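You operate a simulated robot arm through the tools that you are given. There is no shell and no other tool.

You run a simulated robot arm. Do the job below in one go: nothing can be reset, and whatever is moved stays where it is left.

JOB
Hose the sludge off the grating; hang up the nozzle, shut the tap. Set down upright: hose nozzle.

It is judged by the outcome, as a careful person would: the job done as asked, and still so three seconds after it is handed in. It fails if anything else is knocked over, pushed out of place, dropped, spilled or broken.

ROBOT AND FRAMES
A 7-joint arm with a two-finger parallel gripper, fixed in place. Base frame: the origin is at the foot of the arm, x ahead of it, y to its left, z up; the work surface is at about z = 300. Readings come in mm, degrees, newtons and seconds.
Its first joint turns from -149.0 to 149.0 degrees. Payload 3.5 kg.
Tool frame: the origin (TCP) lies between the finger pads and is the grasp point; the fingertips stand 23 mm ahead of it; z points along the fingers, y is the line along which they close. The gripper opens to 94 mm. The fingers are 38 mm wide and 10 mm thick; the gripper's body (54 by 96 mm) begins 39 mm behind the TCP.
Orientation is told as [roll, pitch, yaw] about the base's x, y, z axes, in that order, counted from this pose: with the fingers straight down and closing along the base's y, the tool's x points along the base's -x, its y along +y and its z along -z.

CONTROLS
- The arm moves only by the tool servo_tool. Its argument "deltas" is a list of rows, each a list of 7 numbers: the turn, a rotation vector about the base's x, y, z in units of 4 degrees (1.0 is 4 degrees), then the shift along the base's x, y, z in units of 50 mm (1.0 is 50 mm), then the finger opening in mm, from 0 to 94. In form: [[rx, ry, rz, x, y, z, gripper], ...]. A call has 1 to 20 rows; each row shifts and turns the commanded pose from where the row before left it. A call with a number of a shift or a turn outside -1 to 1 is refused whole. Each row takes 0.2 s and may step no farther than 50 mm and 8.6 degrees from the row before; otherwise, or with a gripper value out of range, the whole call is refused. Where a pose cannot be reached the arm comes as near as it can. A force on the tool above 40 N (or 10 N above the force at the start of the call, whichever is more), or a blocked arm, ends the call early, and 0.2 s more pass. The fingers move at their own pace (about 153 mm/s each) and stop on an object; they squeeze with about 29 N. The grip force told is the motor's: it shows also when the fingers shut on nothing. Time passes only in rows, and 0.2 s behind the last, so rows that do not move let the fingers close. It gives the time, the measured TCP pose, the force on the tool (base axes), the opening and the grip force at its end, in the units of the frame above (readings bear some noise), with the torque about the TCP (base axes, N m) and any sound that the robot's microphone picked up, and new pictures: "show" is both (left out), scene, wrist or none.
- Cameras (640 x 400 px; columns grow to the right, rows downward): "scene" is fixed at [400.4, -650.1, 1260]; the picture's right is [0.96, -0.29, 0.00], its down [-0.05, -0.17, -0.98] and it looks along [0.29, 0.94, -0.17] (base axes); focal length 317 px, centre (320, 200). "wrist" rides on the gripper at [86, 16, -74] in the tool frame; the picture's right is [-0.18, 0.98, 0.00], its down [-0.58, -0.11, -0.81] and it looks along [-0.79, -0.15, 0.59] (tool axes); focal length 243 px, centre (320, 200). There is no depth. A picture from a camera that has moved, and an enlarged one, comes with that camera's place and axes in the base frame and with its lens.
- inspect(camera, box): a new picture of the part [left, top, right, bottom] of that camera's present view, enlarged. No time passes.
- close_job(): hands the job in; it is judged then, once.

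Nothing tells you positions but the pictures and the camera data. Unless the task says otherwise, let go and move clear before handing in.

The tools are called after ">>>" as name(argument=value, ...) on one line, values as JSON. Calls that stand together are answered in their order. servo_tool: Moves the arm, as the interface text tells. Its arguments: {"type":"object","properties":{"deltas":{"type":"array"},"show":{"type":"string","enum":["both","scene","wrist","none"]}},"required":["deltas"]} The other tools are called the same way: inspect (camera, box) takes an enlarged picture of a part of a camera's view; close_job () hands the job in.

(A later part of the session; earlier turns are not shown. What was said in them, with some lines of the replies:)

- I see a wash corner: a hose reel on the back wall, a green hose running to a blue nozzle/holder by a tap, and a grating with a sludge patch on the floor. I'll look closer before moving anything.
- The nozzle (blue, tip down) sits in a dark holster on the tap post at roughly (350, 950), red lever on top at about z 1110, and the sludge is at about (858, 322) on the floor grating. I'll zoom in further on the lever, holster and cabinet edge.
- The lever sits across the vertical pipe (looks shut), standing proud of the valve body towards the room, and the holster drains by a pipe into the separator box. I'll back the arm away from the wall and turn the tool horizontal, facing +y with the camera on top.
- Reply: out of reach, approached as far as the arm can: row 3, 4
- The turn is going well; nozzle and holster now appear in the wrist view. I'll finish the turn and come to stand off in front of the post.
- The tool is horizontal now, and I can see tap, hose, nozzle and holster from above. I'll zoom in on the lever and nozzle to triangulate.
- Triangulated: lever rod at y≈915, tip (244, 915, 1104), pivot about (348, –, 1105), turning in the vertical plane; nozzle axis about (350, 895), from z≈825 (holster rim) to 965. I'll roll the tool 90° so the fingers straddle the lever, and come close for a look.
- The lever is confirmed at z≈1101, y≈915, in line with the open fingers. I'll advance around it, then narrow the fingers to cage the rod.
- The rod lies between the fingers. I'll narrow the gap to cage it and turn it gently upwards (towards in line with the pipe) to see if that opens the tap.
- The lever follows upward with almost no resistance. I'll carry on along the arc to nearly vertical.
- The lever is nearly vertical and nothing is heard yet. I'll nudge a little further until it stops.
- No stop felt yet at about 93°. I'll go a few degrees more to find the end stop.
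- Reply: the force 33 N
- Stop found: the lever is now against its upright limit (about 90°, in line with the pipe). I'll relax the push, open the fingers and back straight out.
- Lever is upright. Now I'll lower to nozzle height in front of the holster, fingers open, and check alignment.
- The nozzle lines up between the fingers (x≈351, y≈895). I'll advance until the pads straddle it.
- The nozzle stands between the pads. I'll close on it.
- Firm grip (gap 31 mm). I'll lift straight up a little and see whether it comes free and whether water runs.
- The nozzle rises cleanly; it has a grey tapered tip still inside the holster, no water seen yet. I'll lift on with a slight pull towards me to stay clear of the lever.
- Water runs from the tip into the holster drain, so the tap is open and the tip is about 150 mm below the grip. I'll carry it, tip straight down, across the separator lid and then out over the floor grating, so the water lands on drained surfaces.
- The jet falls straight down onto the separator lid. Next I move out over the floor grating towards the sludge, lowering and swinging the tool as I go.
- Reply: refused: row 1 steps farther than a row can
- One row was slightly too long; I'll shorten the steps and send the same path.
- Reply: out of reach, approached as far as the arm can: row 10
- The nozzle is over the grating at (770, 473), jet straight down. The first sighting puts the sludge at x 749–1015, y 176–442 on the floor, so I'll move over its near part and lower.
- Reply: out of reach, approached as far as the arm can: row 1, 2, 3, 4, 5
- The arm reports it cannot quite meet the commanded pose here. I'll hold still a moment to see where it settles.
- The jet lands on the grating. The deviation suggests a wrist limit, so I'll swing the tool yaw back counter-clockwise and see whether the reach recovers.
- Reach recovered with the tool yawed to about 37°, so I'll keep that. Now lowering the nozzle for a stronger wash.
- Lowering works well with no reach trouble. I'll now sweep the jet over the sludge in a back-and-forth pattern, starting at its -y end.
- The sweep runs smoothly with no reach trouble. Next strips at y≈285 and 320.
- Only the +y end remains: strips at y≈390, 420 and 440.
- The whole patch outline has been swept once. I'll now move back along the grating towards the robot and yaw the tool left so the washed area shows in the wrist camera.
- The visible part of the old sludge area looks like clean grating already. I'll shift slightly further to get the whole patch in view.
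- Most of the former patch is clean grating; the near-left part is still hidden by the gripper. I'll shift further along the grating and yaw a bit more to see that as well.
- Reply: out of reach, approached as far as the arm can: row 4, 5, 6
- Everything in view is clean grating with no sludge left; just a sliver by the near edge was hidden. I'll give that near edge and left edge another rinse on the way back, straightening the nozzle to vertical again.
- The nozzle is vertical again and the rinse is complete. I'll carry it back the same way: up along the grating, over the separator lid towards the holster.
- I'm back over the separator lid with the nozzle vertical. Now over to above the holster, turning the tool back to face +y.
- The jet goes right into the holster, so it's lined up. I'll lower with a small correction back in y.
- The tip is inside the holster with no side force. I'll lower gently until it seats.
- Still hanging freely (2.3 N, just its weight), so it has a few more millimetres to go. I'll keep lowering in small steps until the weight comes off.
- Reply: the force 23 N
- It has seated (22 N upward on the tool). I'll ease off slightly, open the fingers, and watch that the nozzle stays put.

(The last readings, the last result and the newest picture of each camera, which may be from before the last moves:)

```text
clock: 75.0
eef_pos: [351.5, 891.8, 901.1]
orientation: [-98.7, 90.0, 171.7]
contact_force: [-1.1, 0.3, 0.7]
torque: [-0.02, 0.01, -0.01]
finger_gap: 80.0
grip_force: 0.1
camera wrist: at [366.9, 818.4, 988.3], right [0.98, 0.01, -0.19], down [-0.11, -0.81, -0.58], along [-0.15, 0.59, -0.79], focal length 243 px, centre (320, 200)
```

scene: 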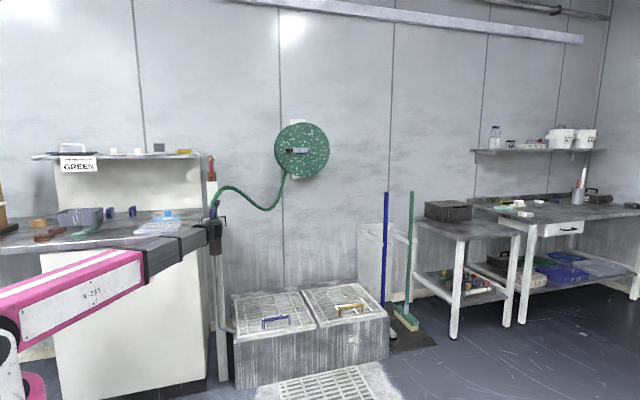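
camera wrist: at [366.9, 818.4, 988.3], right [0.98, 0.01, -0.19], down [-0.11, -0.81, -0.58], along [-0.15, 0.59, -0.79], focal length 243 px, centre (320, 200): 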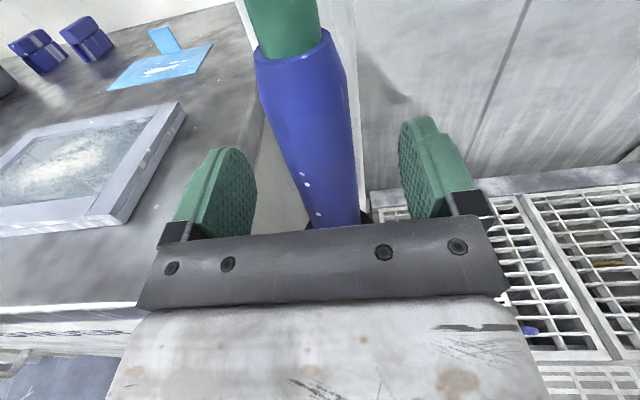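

The nozzle is back upright in the holster just as at the start. I'll back straight out, then rise to the lever.

>>> servo_tool(deltas=[[0, 0, 0, 0, -0.4, 0, 80], [0, 0, 0, 0, -0.7, 0, 80], [0, 0, 0, 0, -0.8, 0, 80], [0, 0, 0, 0, -0.8, 0, 80], [0, 0, 0, 0, -0.4, 0.4, 70], [0, 0, 0, 0, 0, 0.9, 60], [0, 0, 0, 0, 0, 0.9, 60], [0, 0, 0, 0, 0, 0.9, 60], [0, 0, 0, 0, 0, 0.9, 60], [0, 0, 0, 0, 0, 0.9, 60], [0, 0, 0, -0.06, 0, 0.7, 60], [0, 0, 0, 0, 0, 0, 60]])

>>> inspect(camera="scene", box=[180, 180, 340, 340])

>>> inspect(camera="wrist", box=[240, 0, 440, 220])

```text
clock: 77.6
eef_pos: [348.2, 736.9, 1182.6]
orientation: [-91.2, 89.8, 179.0]
contact_force: [0.9, -0.9, 0.3]
torque: [-0.02, 0.0, -0.02]
finger_gap: 59.9
grip_force: 0.1
camera wrist: at [363.4, 663.2, 1269.0], right [0.98, 0.01, -0.19], down [-0.11, -0.81, -0.58], along [-0.15, 0.59, -0.79], focal length 243 px, centre (320, 200)
```

scene: 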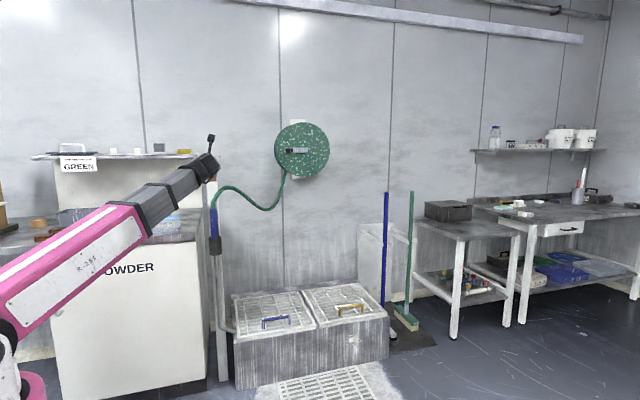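
wrist: 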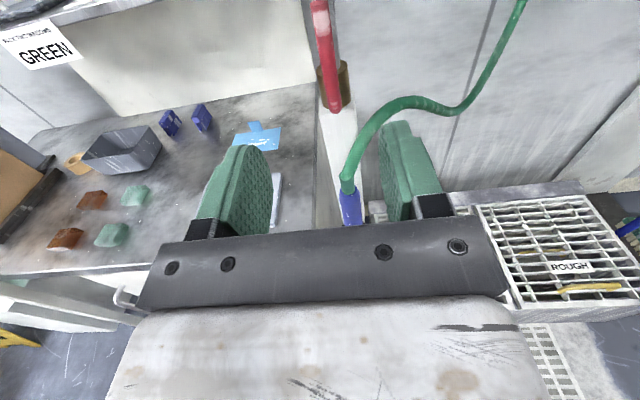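

```text
2.50 times, centred on (260, 260) of scene
camera zoom: at [400.4, -650.1, 1260.0], right [0.96, -0.29, 0.0], down [-0.05, -0.17, -0.98], along [0.29, 0.94, -0.17], focal length 793 px, centre (470, 50)
```

zoom: 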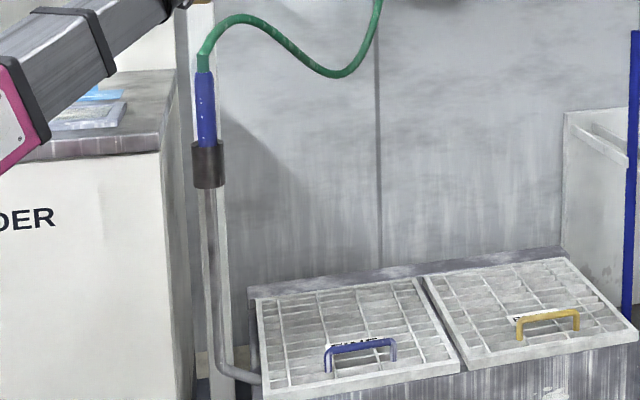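

```text
1.82 times, centred on (340, 110) of wrist
camera zoom: at [363.4, 663.2, 1269.0], right [0.98, 0.01, -0.19], down [-0.11, -0.81, -0.58], along [-0.15, 0.59, -0.79], focal length 441 px, centre (284, 364)
```

zoom: 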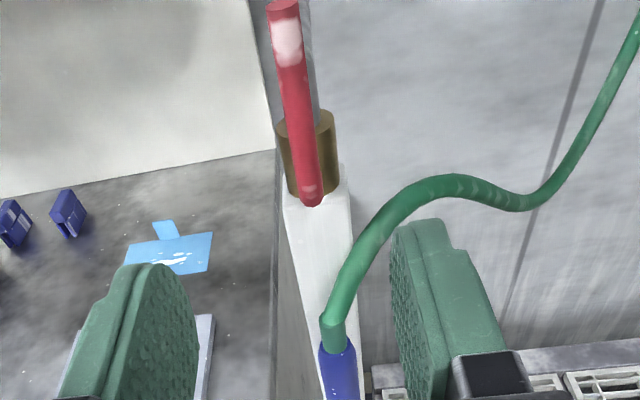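

Holster and nozzle look right, and the lever is still upright at x≈350. I'll advance and cage it again.

>>> servo_tool(deltas=[[0, 0, 0, 0.03, 0.6, 0, 60], [0, 0, 0, 0, 0.6, 0, 60], [0, 0, 0, 0, 0.6, 0, 60], [0, 0, 0, 0, 0.6, 0, 60], [0, 0, 0, 0, 0.5, 0, 60], [0, 0, 0, 0, 0.38, 0, 60], [0, 0, 0, 0, 0, 0, 40], [0, 0, 0, 0, 0, 0, 24], [0, 0, 0, 0, 0, 0, 24]], show="wrist")

```text
clock: 79.6
eef_pos: [350.0, 901.4, 1182.2]
orientation: [-99.2, 89.9, 171.1]
contact_force: [-0.1, -0.2, -0.3]
torque: [0.0, -0.02, -0.02]
finger_gap: 23.8
grip_force: 0.1
camera wrist: at [365.4, 826.9, 1267.8], right [0.98, 0.01, -0.19], down [-0.11, -0.81, -0.58], along [-0.15, 0.59, -0.79], focal length 243 px, centre (320, 200)
```

wrist: 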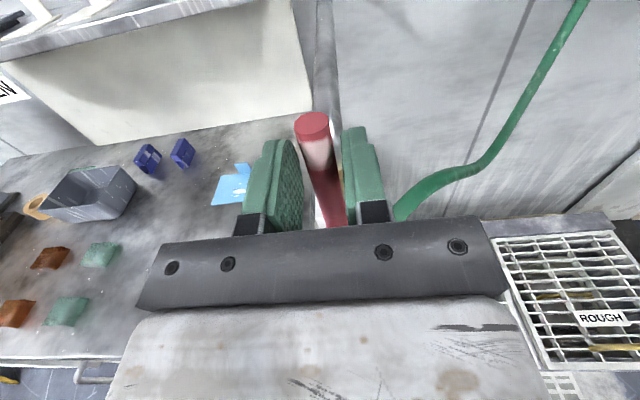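

The lever is caged between the fingers. Now I swing it down along the arc back to horizontal, the shut position.

>>> servo_tool(deltas=[[0, -1, 0, -0.113, 0, -0.004, 24], [0, -1, 0, -0.1124, 0, -0.0118, 24], [0, -1, 0, -0.1114, 0, -0.0196, 24], [0, -1, 0, -0.1097, 0, -0.0274, 24], [0, -1, 0, -0.1075, 0, -0.0349, 24], [0, -1, 0, -0.1048, 0, -0.0423, 24], [0, -1, 0, -0.1016, 0, -0.0496, 24], [0, -1, 0, -0.0979, 0, -0.0565, 24], [0, -1, 0, -0.0937, 0, -0.0632, 24], [0, -1, 0, -0.0891, 0, -0.0696, 24], [0, -1, 0, -0.084, 0, -0.0757, 24], [0, -1, 0, -0.0785, 0, -0.0813, 24]], show="wrist")

>>> servo_tool(deltas=[[0, -1, 0, -0.0727, 0, -0.0866, 24], [0, -1, 0, -0.0665, 0, -0.0915, 24], [0, -1, 0, -0.0599, 0, -0.0959, 24], [0, -1, 0, -0.0531, 0, -0.0998, 24], [0, -1, 0, -0.046, 0, -0.1033, 24], [0, -1, 0, -0.0387, 0, -0.1063, 24], [0, -1, 0, -0.0312, 0, -0.1087, 24], [0, -1, 0, -0.0235, 0, -0.1106, 24], [0, -1, 0, -0.0157, 0, -0.112, 24], [0, -1, 0, -0.0079, 0, -0.1128, 24], [0, -0.5, 0, 0, 0, -0.06, 24], [0, 0, 0, 0, 0, 0, 24]])

```text
clock: 82.2
eef_pos: [291.7, 900.3, 1155.2]
orientation: [89.7, 42.1, 0.0]
contact_force: [0.1, -0.2, 1.6]
torque: [-0.04, 0.0, -0.02]
finger_gap: 24.4
grip_force: 0.3
camera wrist: at [235.4, 827.2, 1225.5], right [0.8, 0.01, 0.61], down [0.36, -0.81, -0.47], along [0.49, 0.59, -0.64], focal length 243 px, centre (320, 200)
```

wrist: 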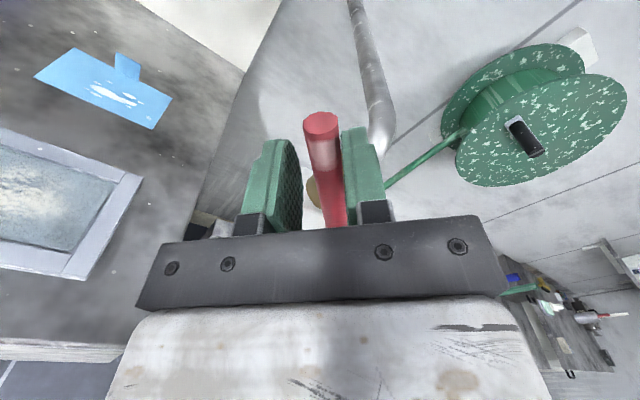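

```text
clock: 84.8
eef_pos: [269.6, 900.9, 1100.8]
orientation: [89.7, 0.2, -0.1]
contact_force: [0.2, -0.2, -0.5]
torque: [0.01, 0.0, 0.02]
finger_gap: 23.9
grip_force: 0.0
camera wrist: at [181.2, 827.1, 1117.5], right [0.19, 0.01, 0.98], down [0.58, -0.81, -0.1], along [0.79, 0.59, -0.15], focal length 243 px, centre (320, 200)
```

scene: 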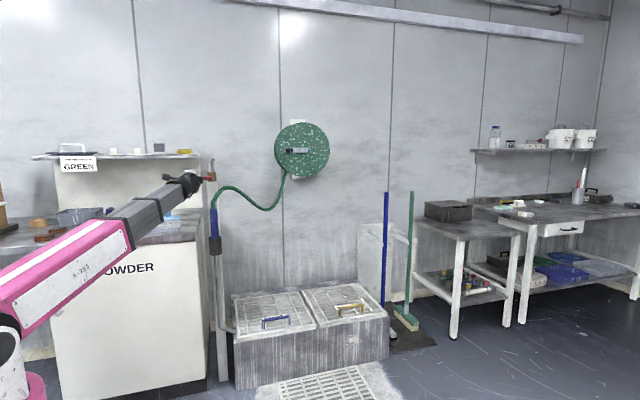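
wrist: 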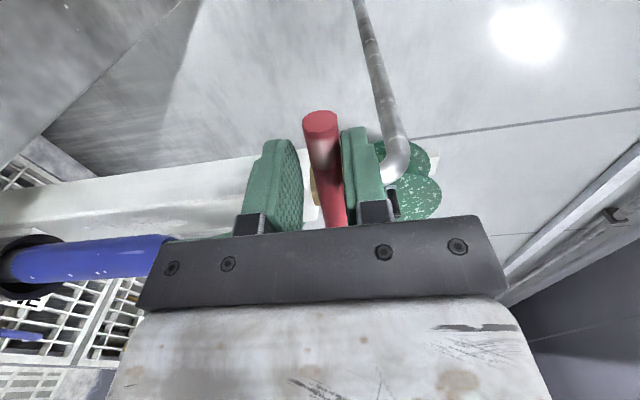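

The lever is nearly level, trailing a little inside the cage. I'll press down gently until it meets its closed stop.

>>> servo_tool(deltas=[[0, 0, 0, 0, 0, -0.06, 24], [0, 0, 0, 0, 0, -0.06, 24], [0, 0, 0, 0, 0, 0, 24]], show="wrist")

```text
clock: 85.6
eef_pos: [269.5, 900.9, 1095.6]
orientation: [89.7, 0.2, -0.1]
contact_force: [-1.7, -0.5, 3.6]
torque: [0.07, -0.07, 0.03]
finger_gap: 25.5
grip_force: 1.7
camera wrist: at [181.0, 827.3, 1111.8], right [0.19, 0.01, 0.98], down [0.58, -0.81, -0.11], along [0.79, 0.59, -0.15], focal length 243 px, centre (320, 200)
```

wrist: 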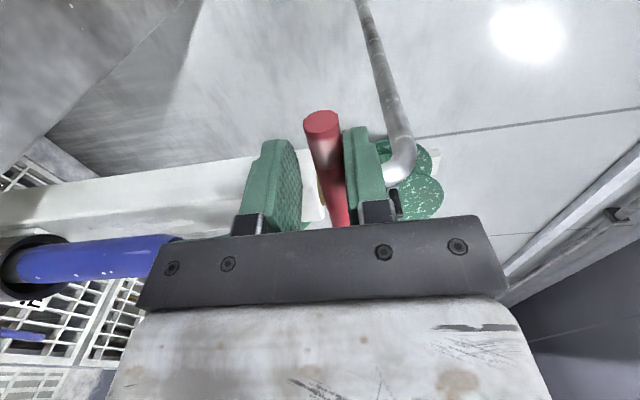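

>>> servo_tool(deltas=[[0, 0, 0, 0, 0, -0.06, 24], [0, 0, 0, 0, 0, -0.05, 24], [0, 0, 0, 0, 0, 0, 24]], show="wrist")

```text
clock: 86.4
eef_pos: [268.7, 901.3, 1090.6]
orientation: [89.8, 0.1, -0.1]
contact_force: [-1.5, 0.3, 22.9]
torque: [0.34, -0.46, -0.15]
finger_gap: 33.8
grip_force: 11.4
camera wrist: at [180.9, 827.4, 1106.8], right [0.19, 0.0, 0.98], down [0.58, -0.81, -0.11], along [0.79, 0.59, -0.15], focal length 243 px, centre (320, 200)
```

wrist: 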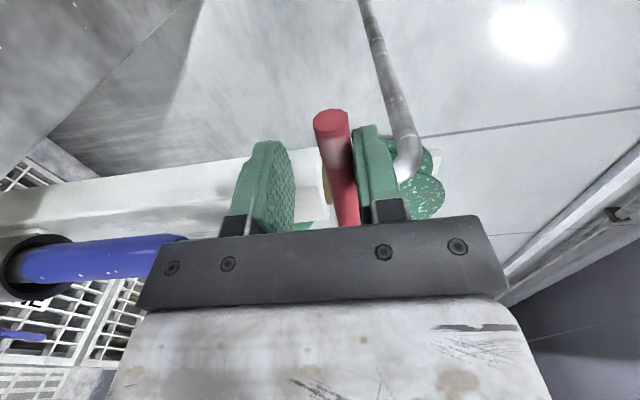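

The lever is firmly on its closed stop. I'll centre, open the fingers and back away, then check everything.

>>> servo_tool(deltas=[[0, 0, 0, 0, 0, 0.1, 36], [0, 0, 0, 0, 0, 0.1, 60], [0, 0, 0, 0, 0, 0, 60], [0, 0, 0, 0, -0.4, 0, 60], [0, 0, 0, 0, -0.7, 0, 60], [0, 0, 0, 0, -0.8, 0, 60], [0, 0, 0, 0, -0.8, 0, 60], [0, 0, 0, 0, -0.8, 0, 60], [0, 0, 0, 0, 0, 0, 60]])

>>> inspect(camera="wrist", box=[200, 0, 440, 180])

>>> inspect(camera="scene", box=[160, 140, 300, 260])

>>> inspect(camera="wrist", box=[0, 100, 240, 260])

```text
clock: 88.4
eef_pos: [268.7, 725.8, 1099.0]
orientation: [89.6, 0.2, 0.0]
contact_force: [0.0, 0.5, -0.3]
torque: [0.02, 0.0, 0.0]
finger_gap: 60.0
grip_force: 0.1
camera wrist: at [181.5, 651.0, 1115.9], right [0.19, 0.01, 0.98], down [0.58, -0.81, -0.11], along [0.79, 0.59, -0.15], focal length 243 px, centre (320, 200)
```

scene: 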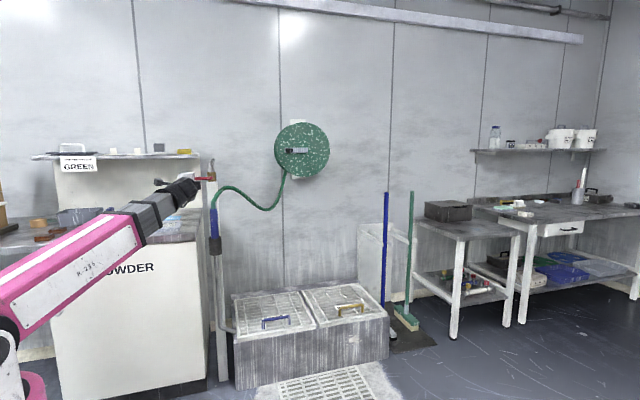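
wrist: 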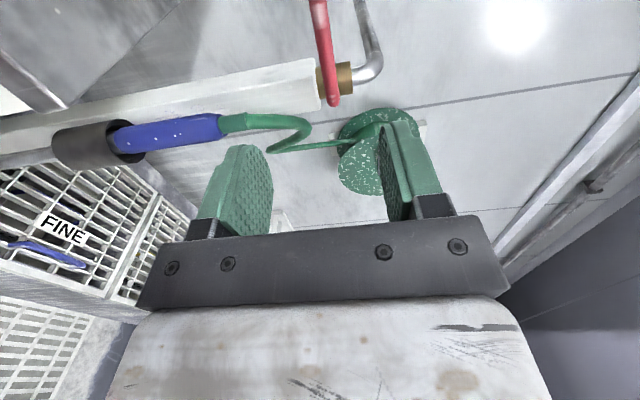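

```text
2.22 times, centred on (320, 90) of wrist
camera zoom: at [181.5, 651.0, 1115.9], right [0.19, 0.01, 0.98], down [0.58, -0.81, -0.11], along [0.79, 0.59, -0.15], focal length 539 px, centre (320, 444)
```

zoom: 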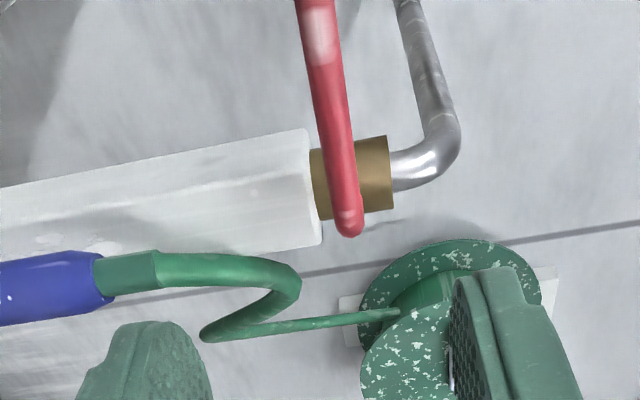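

```text
3.33 times, centred on (230, 200) of scene
camera zoom: at [400.4, -650.1, 1260.0], right [0.96, -0.29, 0.0], down [-0.05, -0.17, -0.98], along [0.29, 0.94, -0.17], focal length 1058 px, centre (620, 200)
```

zoom: 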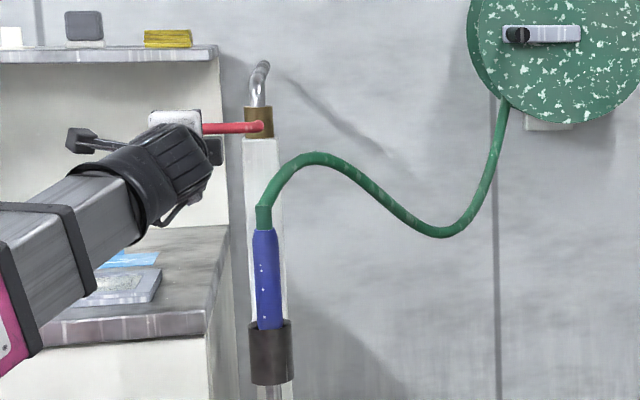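

```text
2.50 times, centred on (120, 180) of wrist
camera zoom: at [181.5, 651.0, 1115.9], right [0.19, 0.01, 0.98], down [0.58, -0.81, -0.11], along [0.79, 0.59, -0.15], focal length 606 px, centre (820, 250)
```

zoom: 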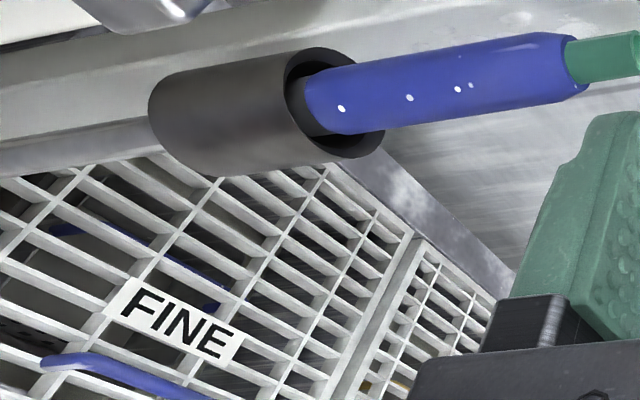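

The tap lever is back at its original shut position and the nozzle stands in the holster. For a last check of the whole grating I'll move clear upward and tilt the tool down, as in the first picture.

>>> servo_tool(deltas=[[0, 0, 0, 0.3, 0, 0.6, 94], [0, 0, 0, 0.3, 0, 0.6, 94], [0, 0, 0, 0.4, 0, 0.6, 94], [0, 0, 0, 0.4, 0, 0.6, 94], [-1, 0, 0, 0.4, 0.05, 0.5, 94], [-1, 0, 0, 0.4, 0.05, 0, 94], [-1, 0, 0, 0.4, 0.05, 0, 94], [-1, 0, 0, 0.3, 0.05, 0, 94], [-1, 0, 0, 0.3, 0.05, 0, 94], [-1, 0, 0, 0.3, 0.05, 0, 94], [-1, 0, 0, 0.2, 0.05, 0, 94], [-1, 0, 0, 0, 0.05, 0, 94], [-1, 0, 0, 0, 0.05, 0, 94], [-1, 0, 0, 0, 0.05, 0, 94], [-1, 0, 0, 0, 0.05, 0, 94], [-1, 0, 0, 0, 0.05, 0, 94], [-1, 0, 0, 0, 0.05, 0, 94], [-1, 0, 0, 0, 0.05, 0, 94], [-1, 0, 0, 0, 0.05, 0, 94], [-1, 0, 0, 0, 0.05, 0, 94]], show="wrist")

>>> servo_tool(deltas=[[-1, 0, 0, 0, 0, 0, 94], [-1, 0, 0, 0, 0, 0, 94], [-1, 0, 0, 0, 0, 0, 94], [-1, 0, 0, 0, 0, 0, 94], [-1, 0, 0, 0, 0, 0, 94], [-1, 0, 0, 0, 0, 0, 94], [-0.5, 0, 0, 0, 0, 0, 94], [0, 0, 0, 0, 0, 0, 94]])

>>> inspect(camera="wrist", box=[140, 0, 380, 150])

```text
clock: 92.6
eef_pos: [452.6, 765.5, 1244.8]
orientation: [25.5, 0.1, -0.1]
contact_force: [0.8, -1.3, 0.4]
torque: [0.0, -0.02, -0.02]
finger_gap: 93.7
grip_force: 0.1
camera wrist: at [366.2, 749.0, 1318.8], right [0.19, 0.89, 0.42], down [0.58, -0.45, 0.68], along [0.79, 0.12, -0.6], focal length 243 px, centre (320, 200)
```

wrist: 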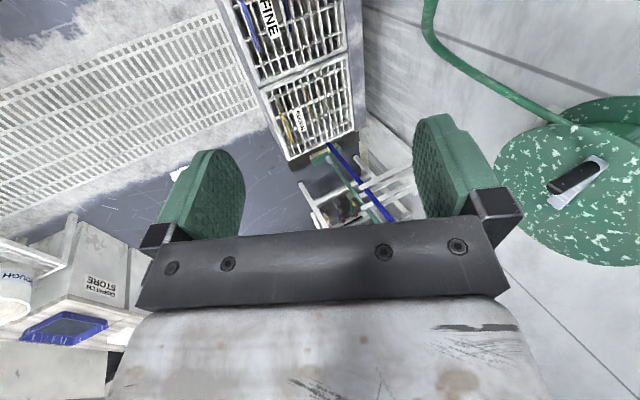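

```text
clock: 94.4
eef_pos: [457.1, 771.1, 1233.4]
orientation: [2.7, -0.7, -0.2]
contact_force: [-0.8, -0.1, 0.3]
torque: [0.01, -0.02, -0.01]
finger_gap: 93.6
grip_force: 0.1
out of reach, approached as far as the arm can: row 6, 7
camera wrist: at [368.4, 784.7, 1307.3], right [0.19, 0.98, 0.05], down [0.57, -0.15, 0.81], along [0.8, -0.12, -0.59], focal length 243 px, centre (320, 200)
```

scene: 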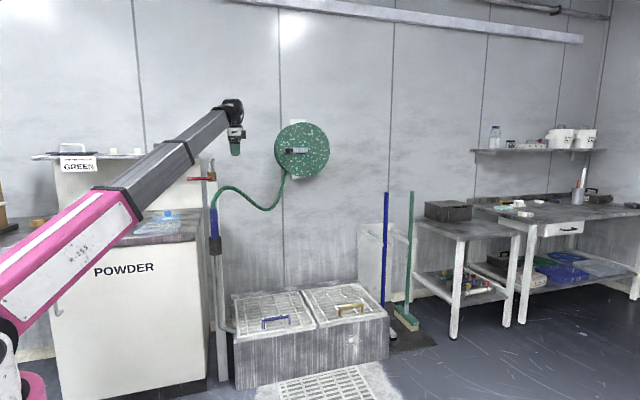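
wrist: 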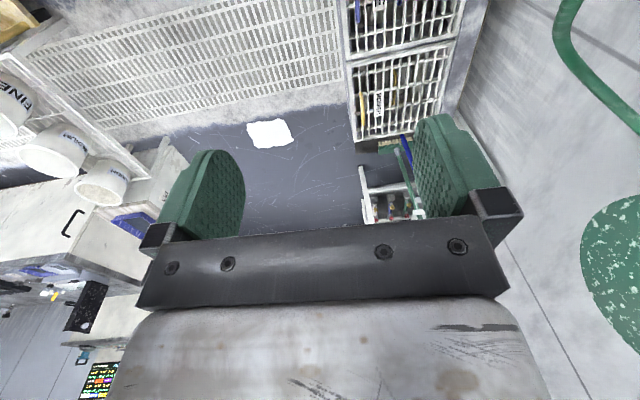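

```text
2.67 times, centred on (260, 75) of wrist
camera zoom: at [368.4, 784.7, 1307.3], right [0.19, 0.98, 0.05], down [0.57, -0.15, 0.81], along [0.8, -0.12, -0.59], focal length 647 px, centre (480, 533)
```

zoom: 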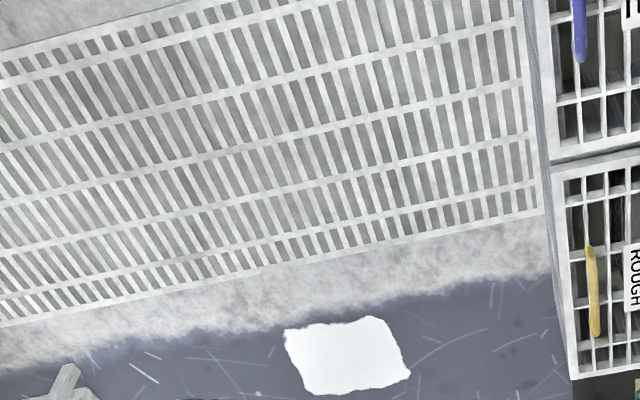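

The whole grating shows clean, the nozzle stands upright in its holster, the tap lever is back on its closed stop, and the arm is clear with everything else where it was. I'll hand the job in.

>>> close_job()

```text
The job is handed in.
```

The job is done and handed in. The sludge is hosed off the grating, the nozzle is upright in its holster, and the tap is shut.

- **Grating:** I swept the jet over the whole patch once and rinsed its near and left edges again. A last look from above shows the whole grating clean.
- **Nozzle:** it sits in the holster as it did at the start.
- **Tap:** the lever was level at the start, and raising it against its upper stop let the water run. I swung it back down onto its closed stop, level as before.
- **Surroundings:** I saw nothing knocked over or moved. The water ran the whole time the nozzle was out. I kept it over the separator lid and the floor grating, but each way it briefly crossed a narrow strip of floor beside the tap post.
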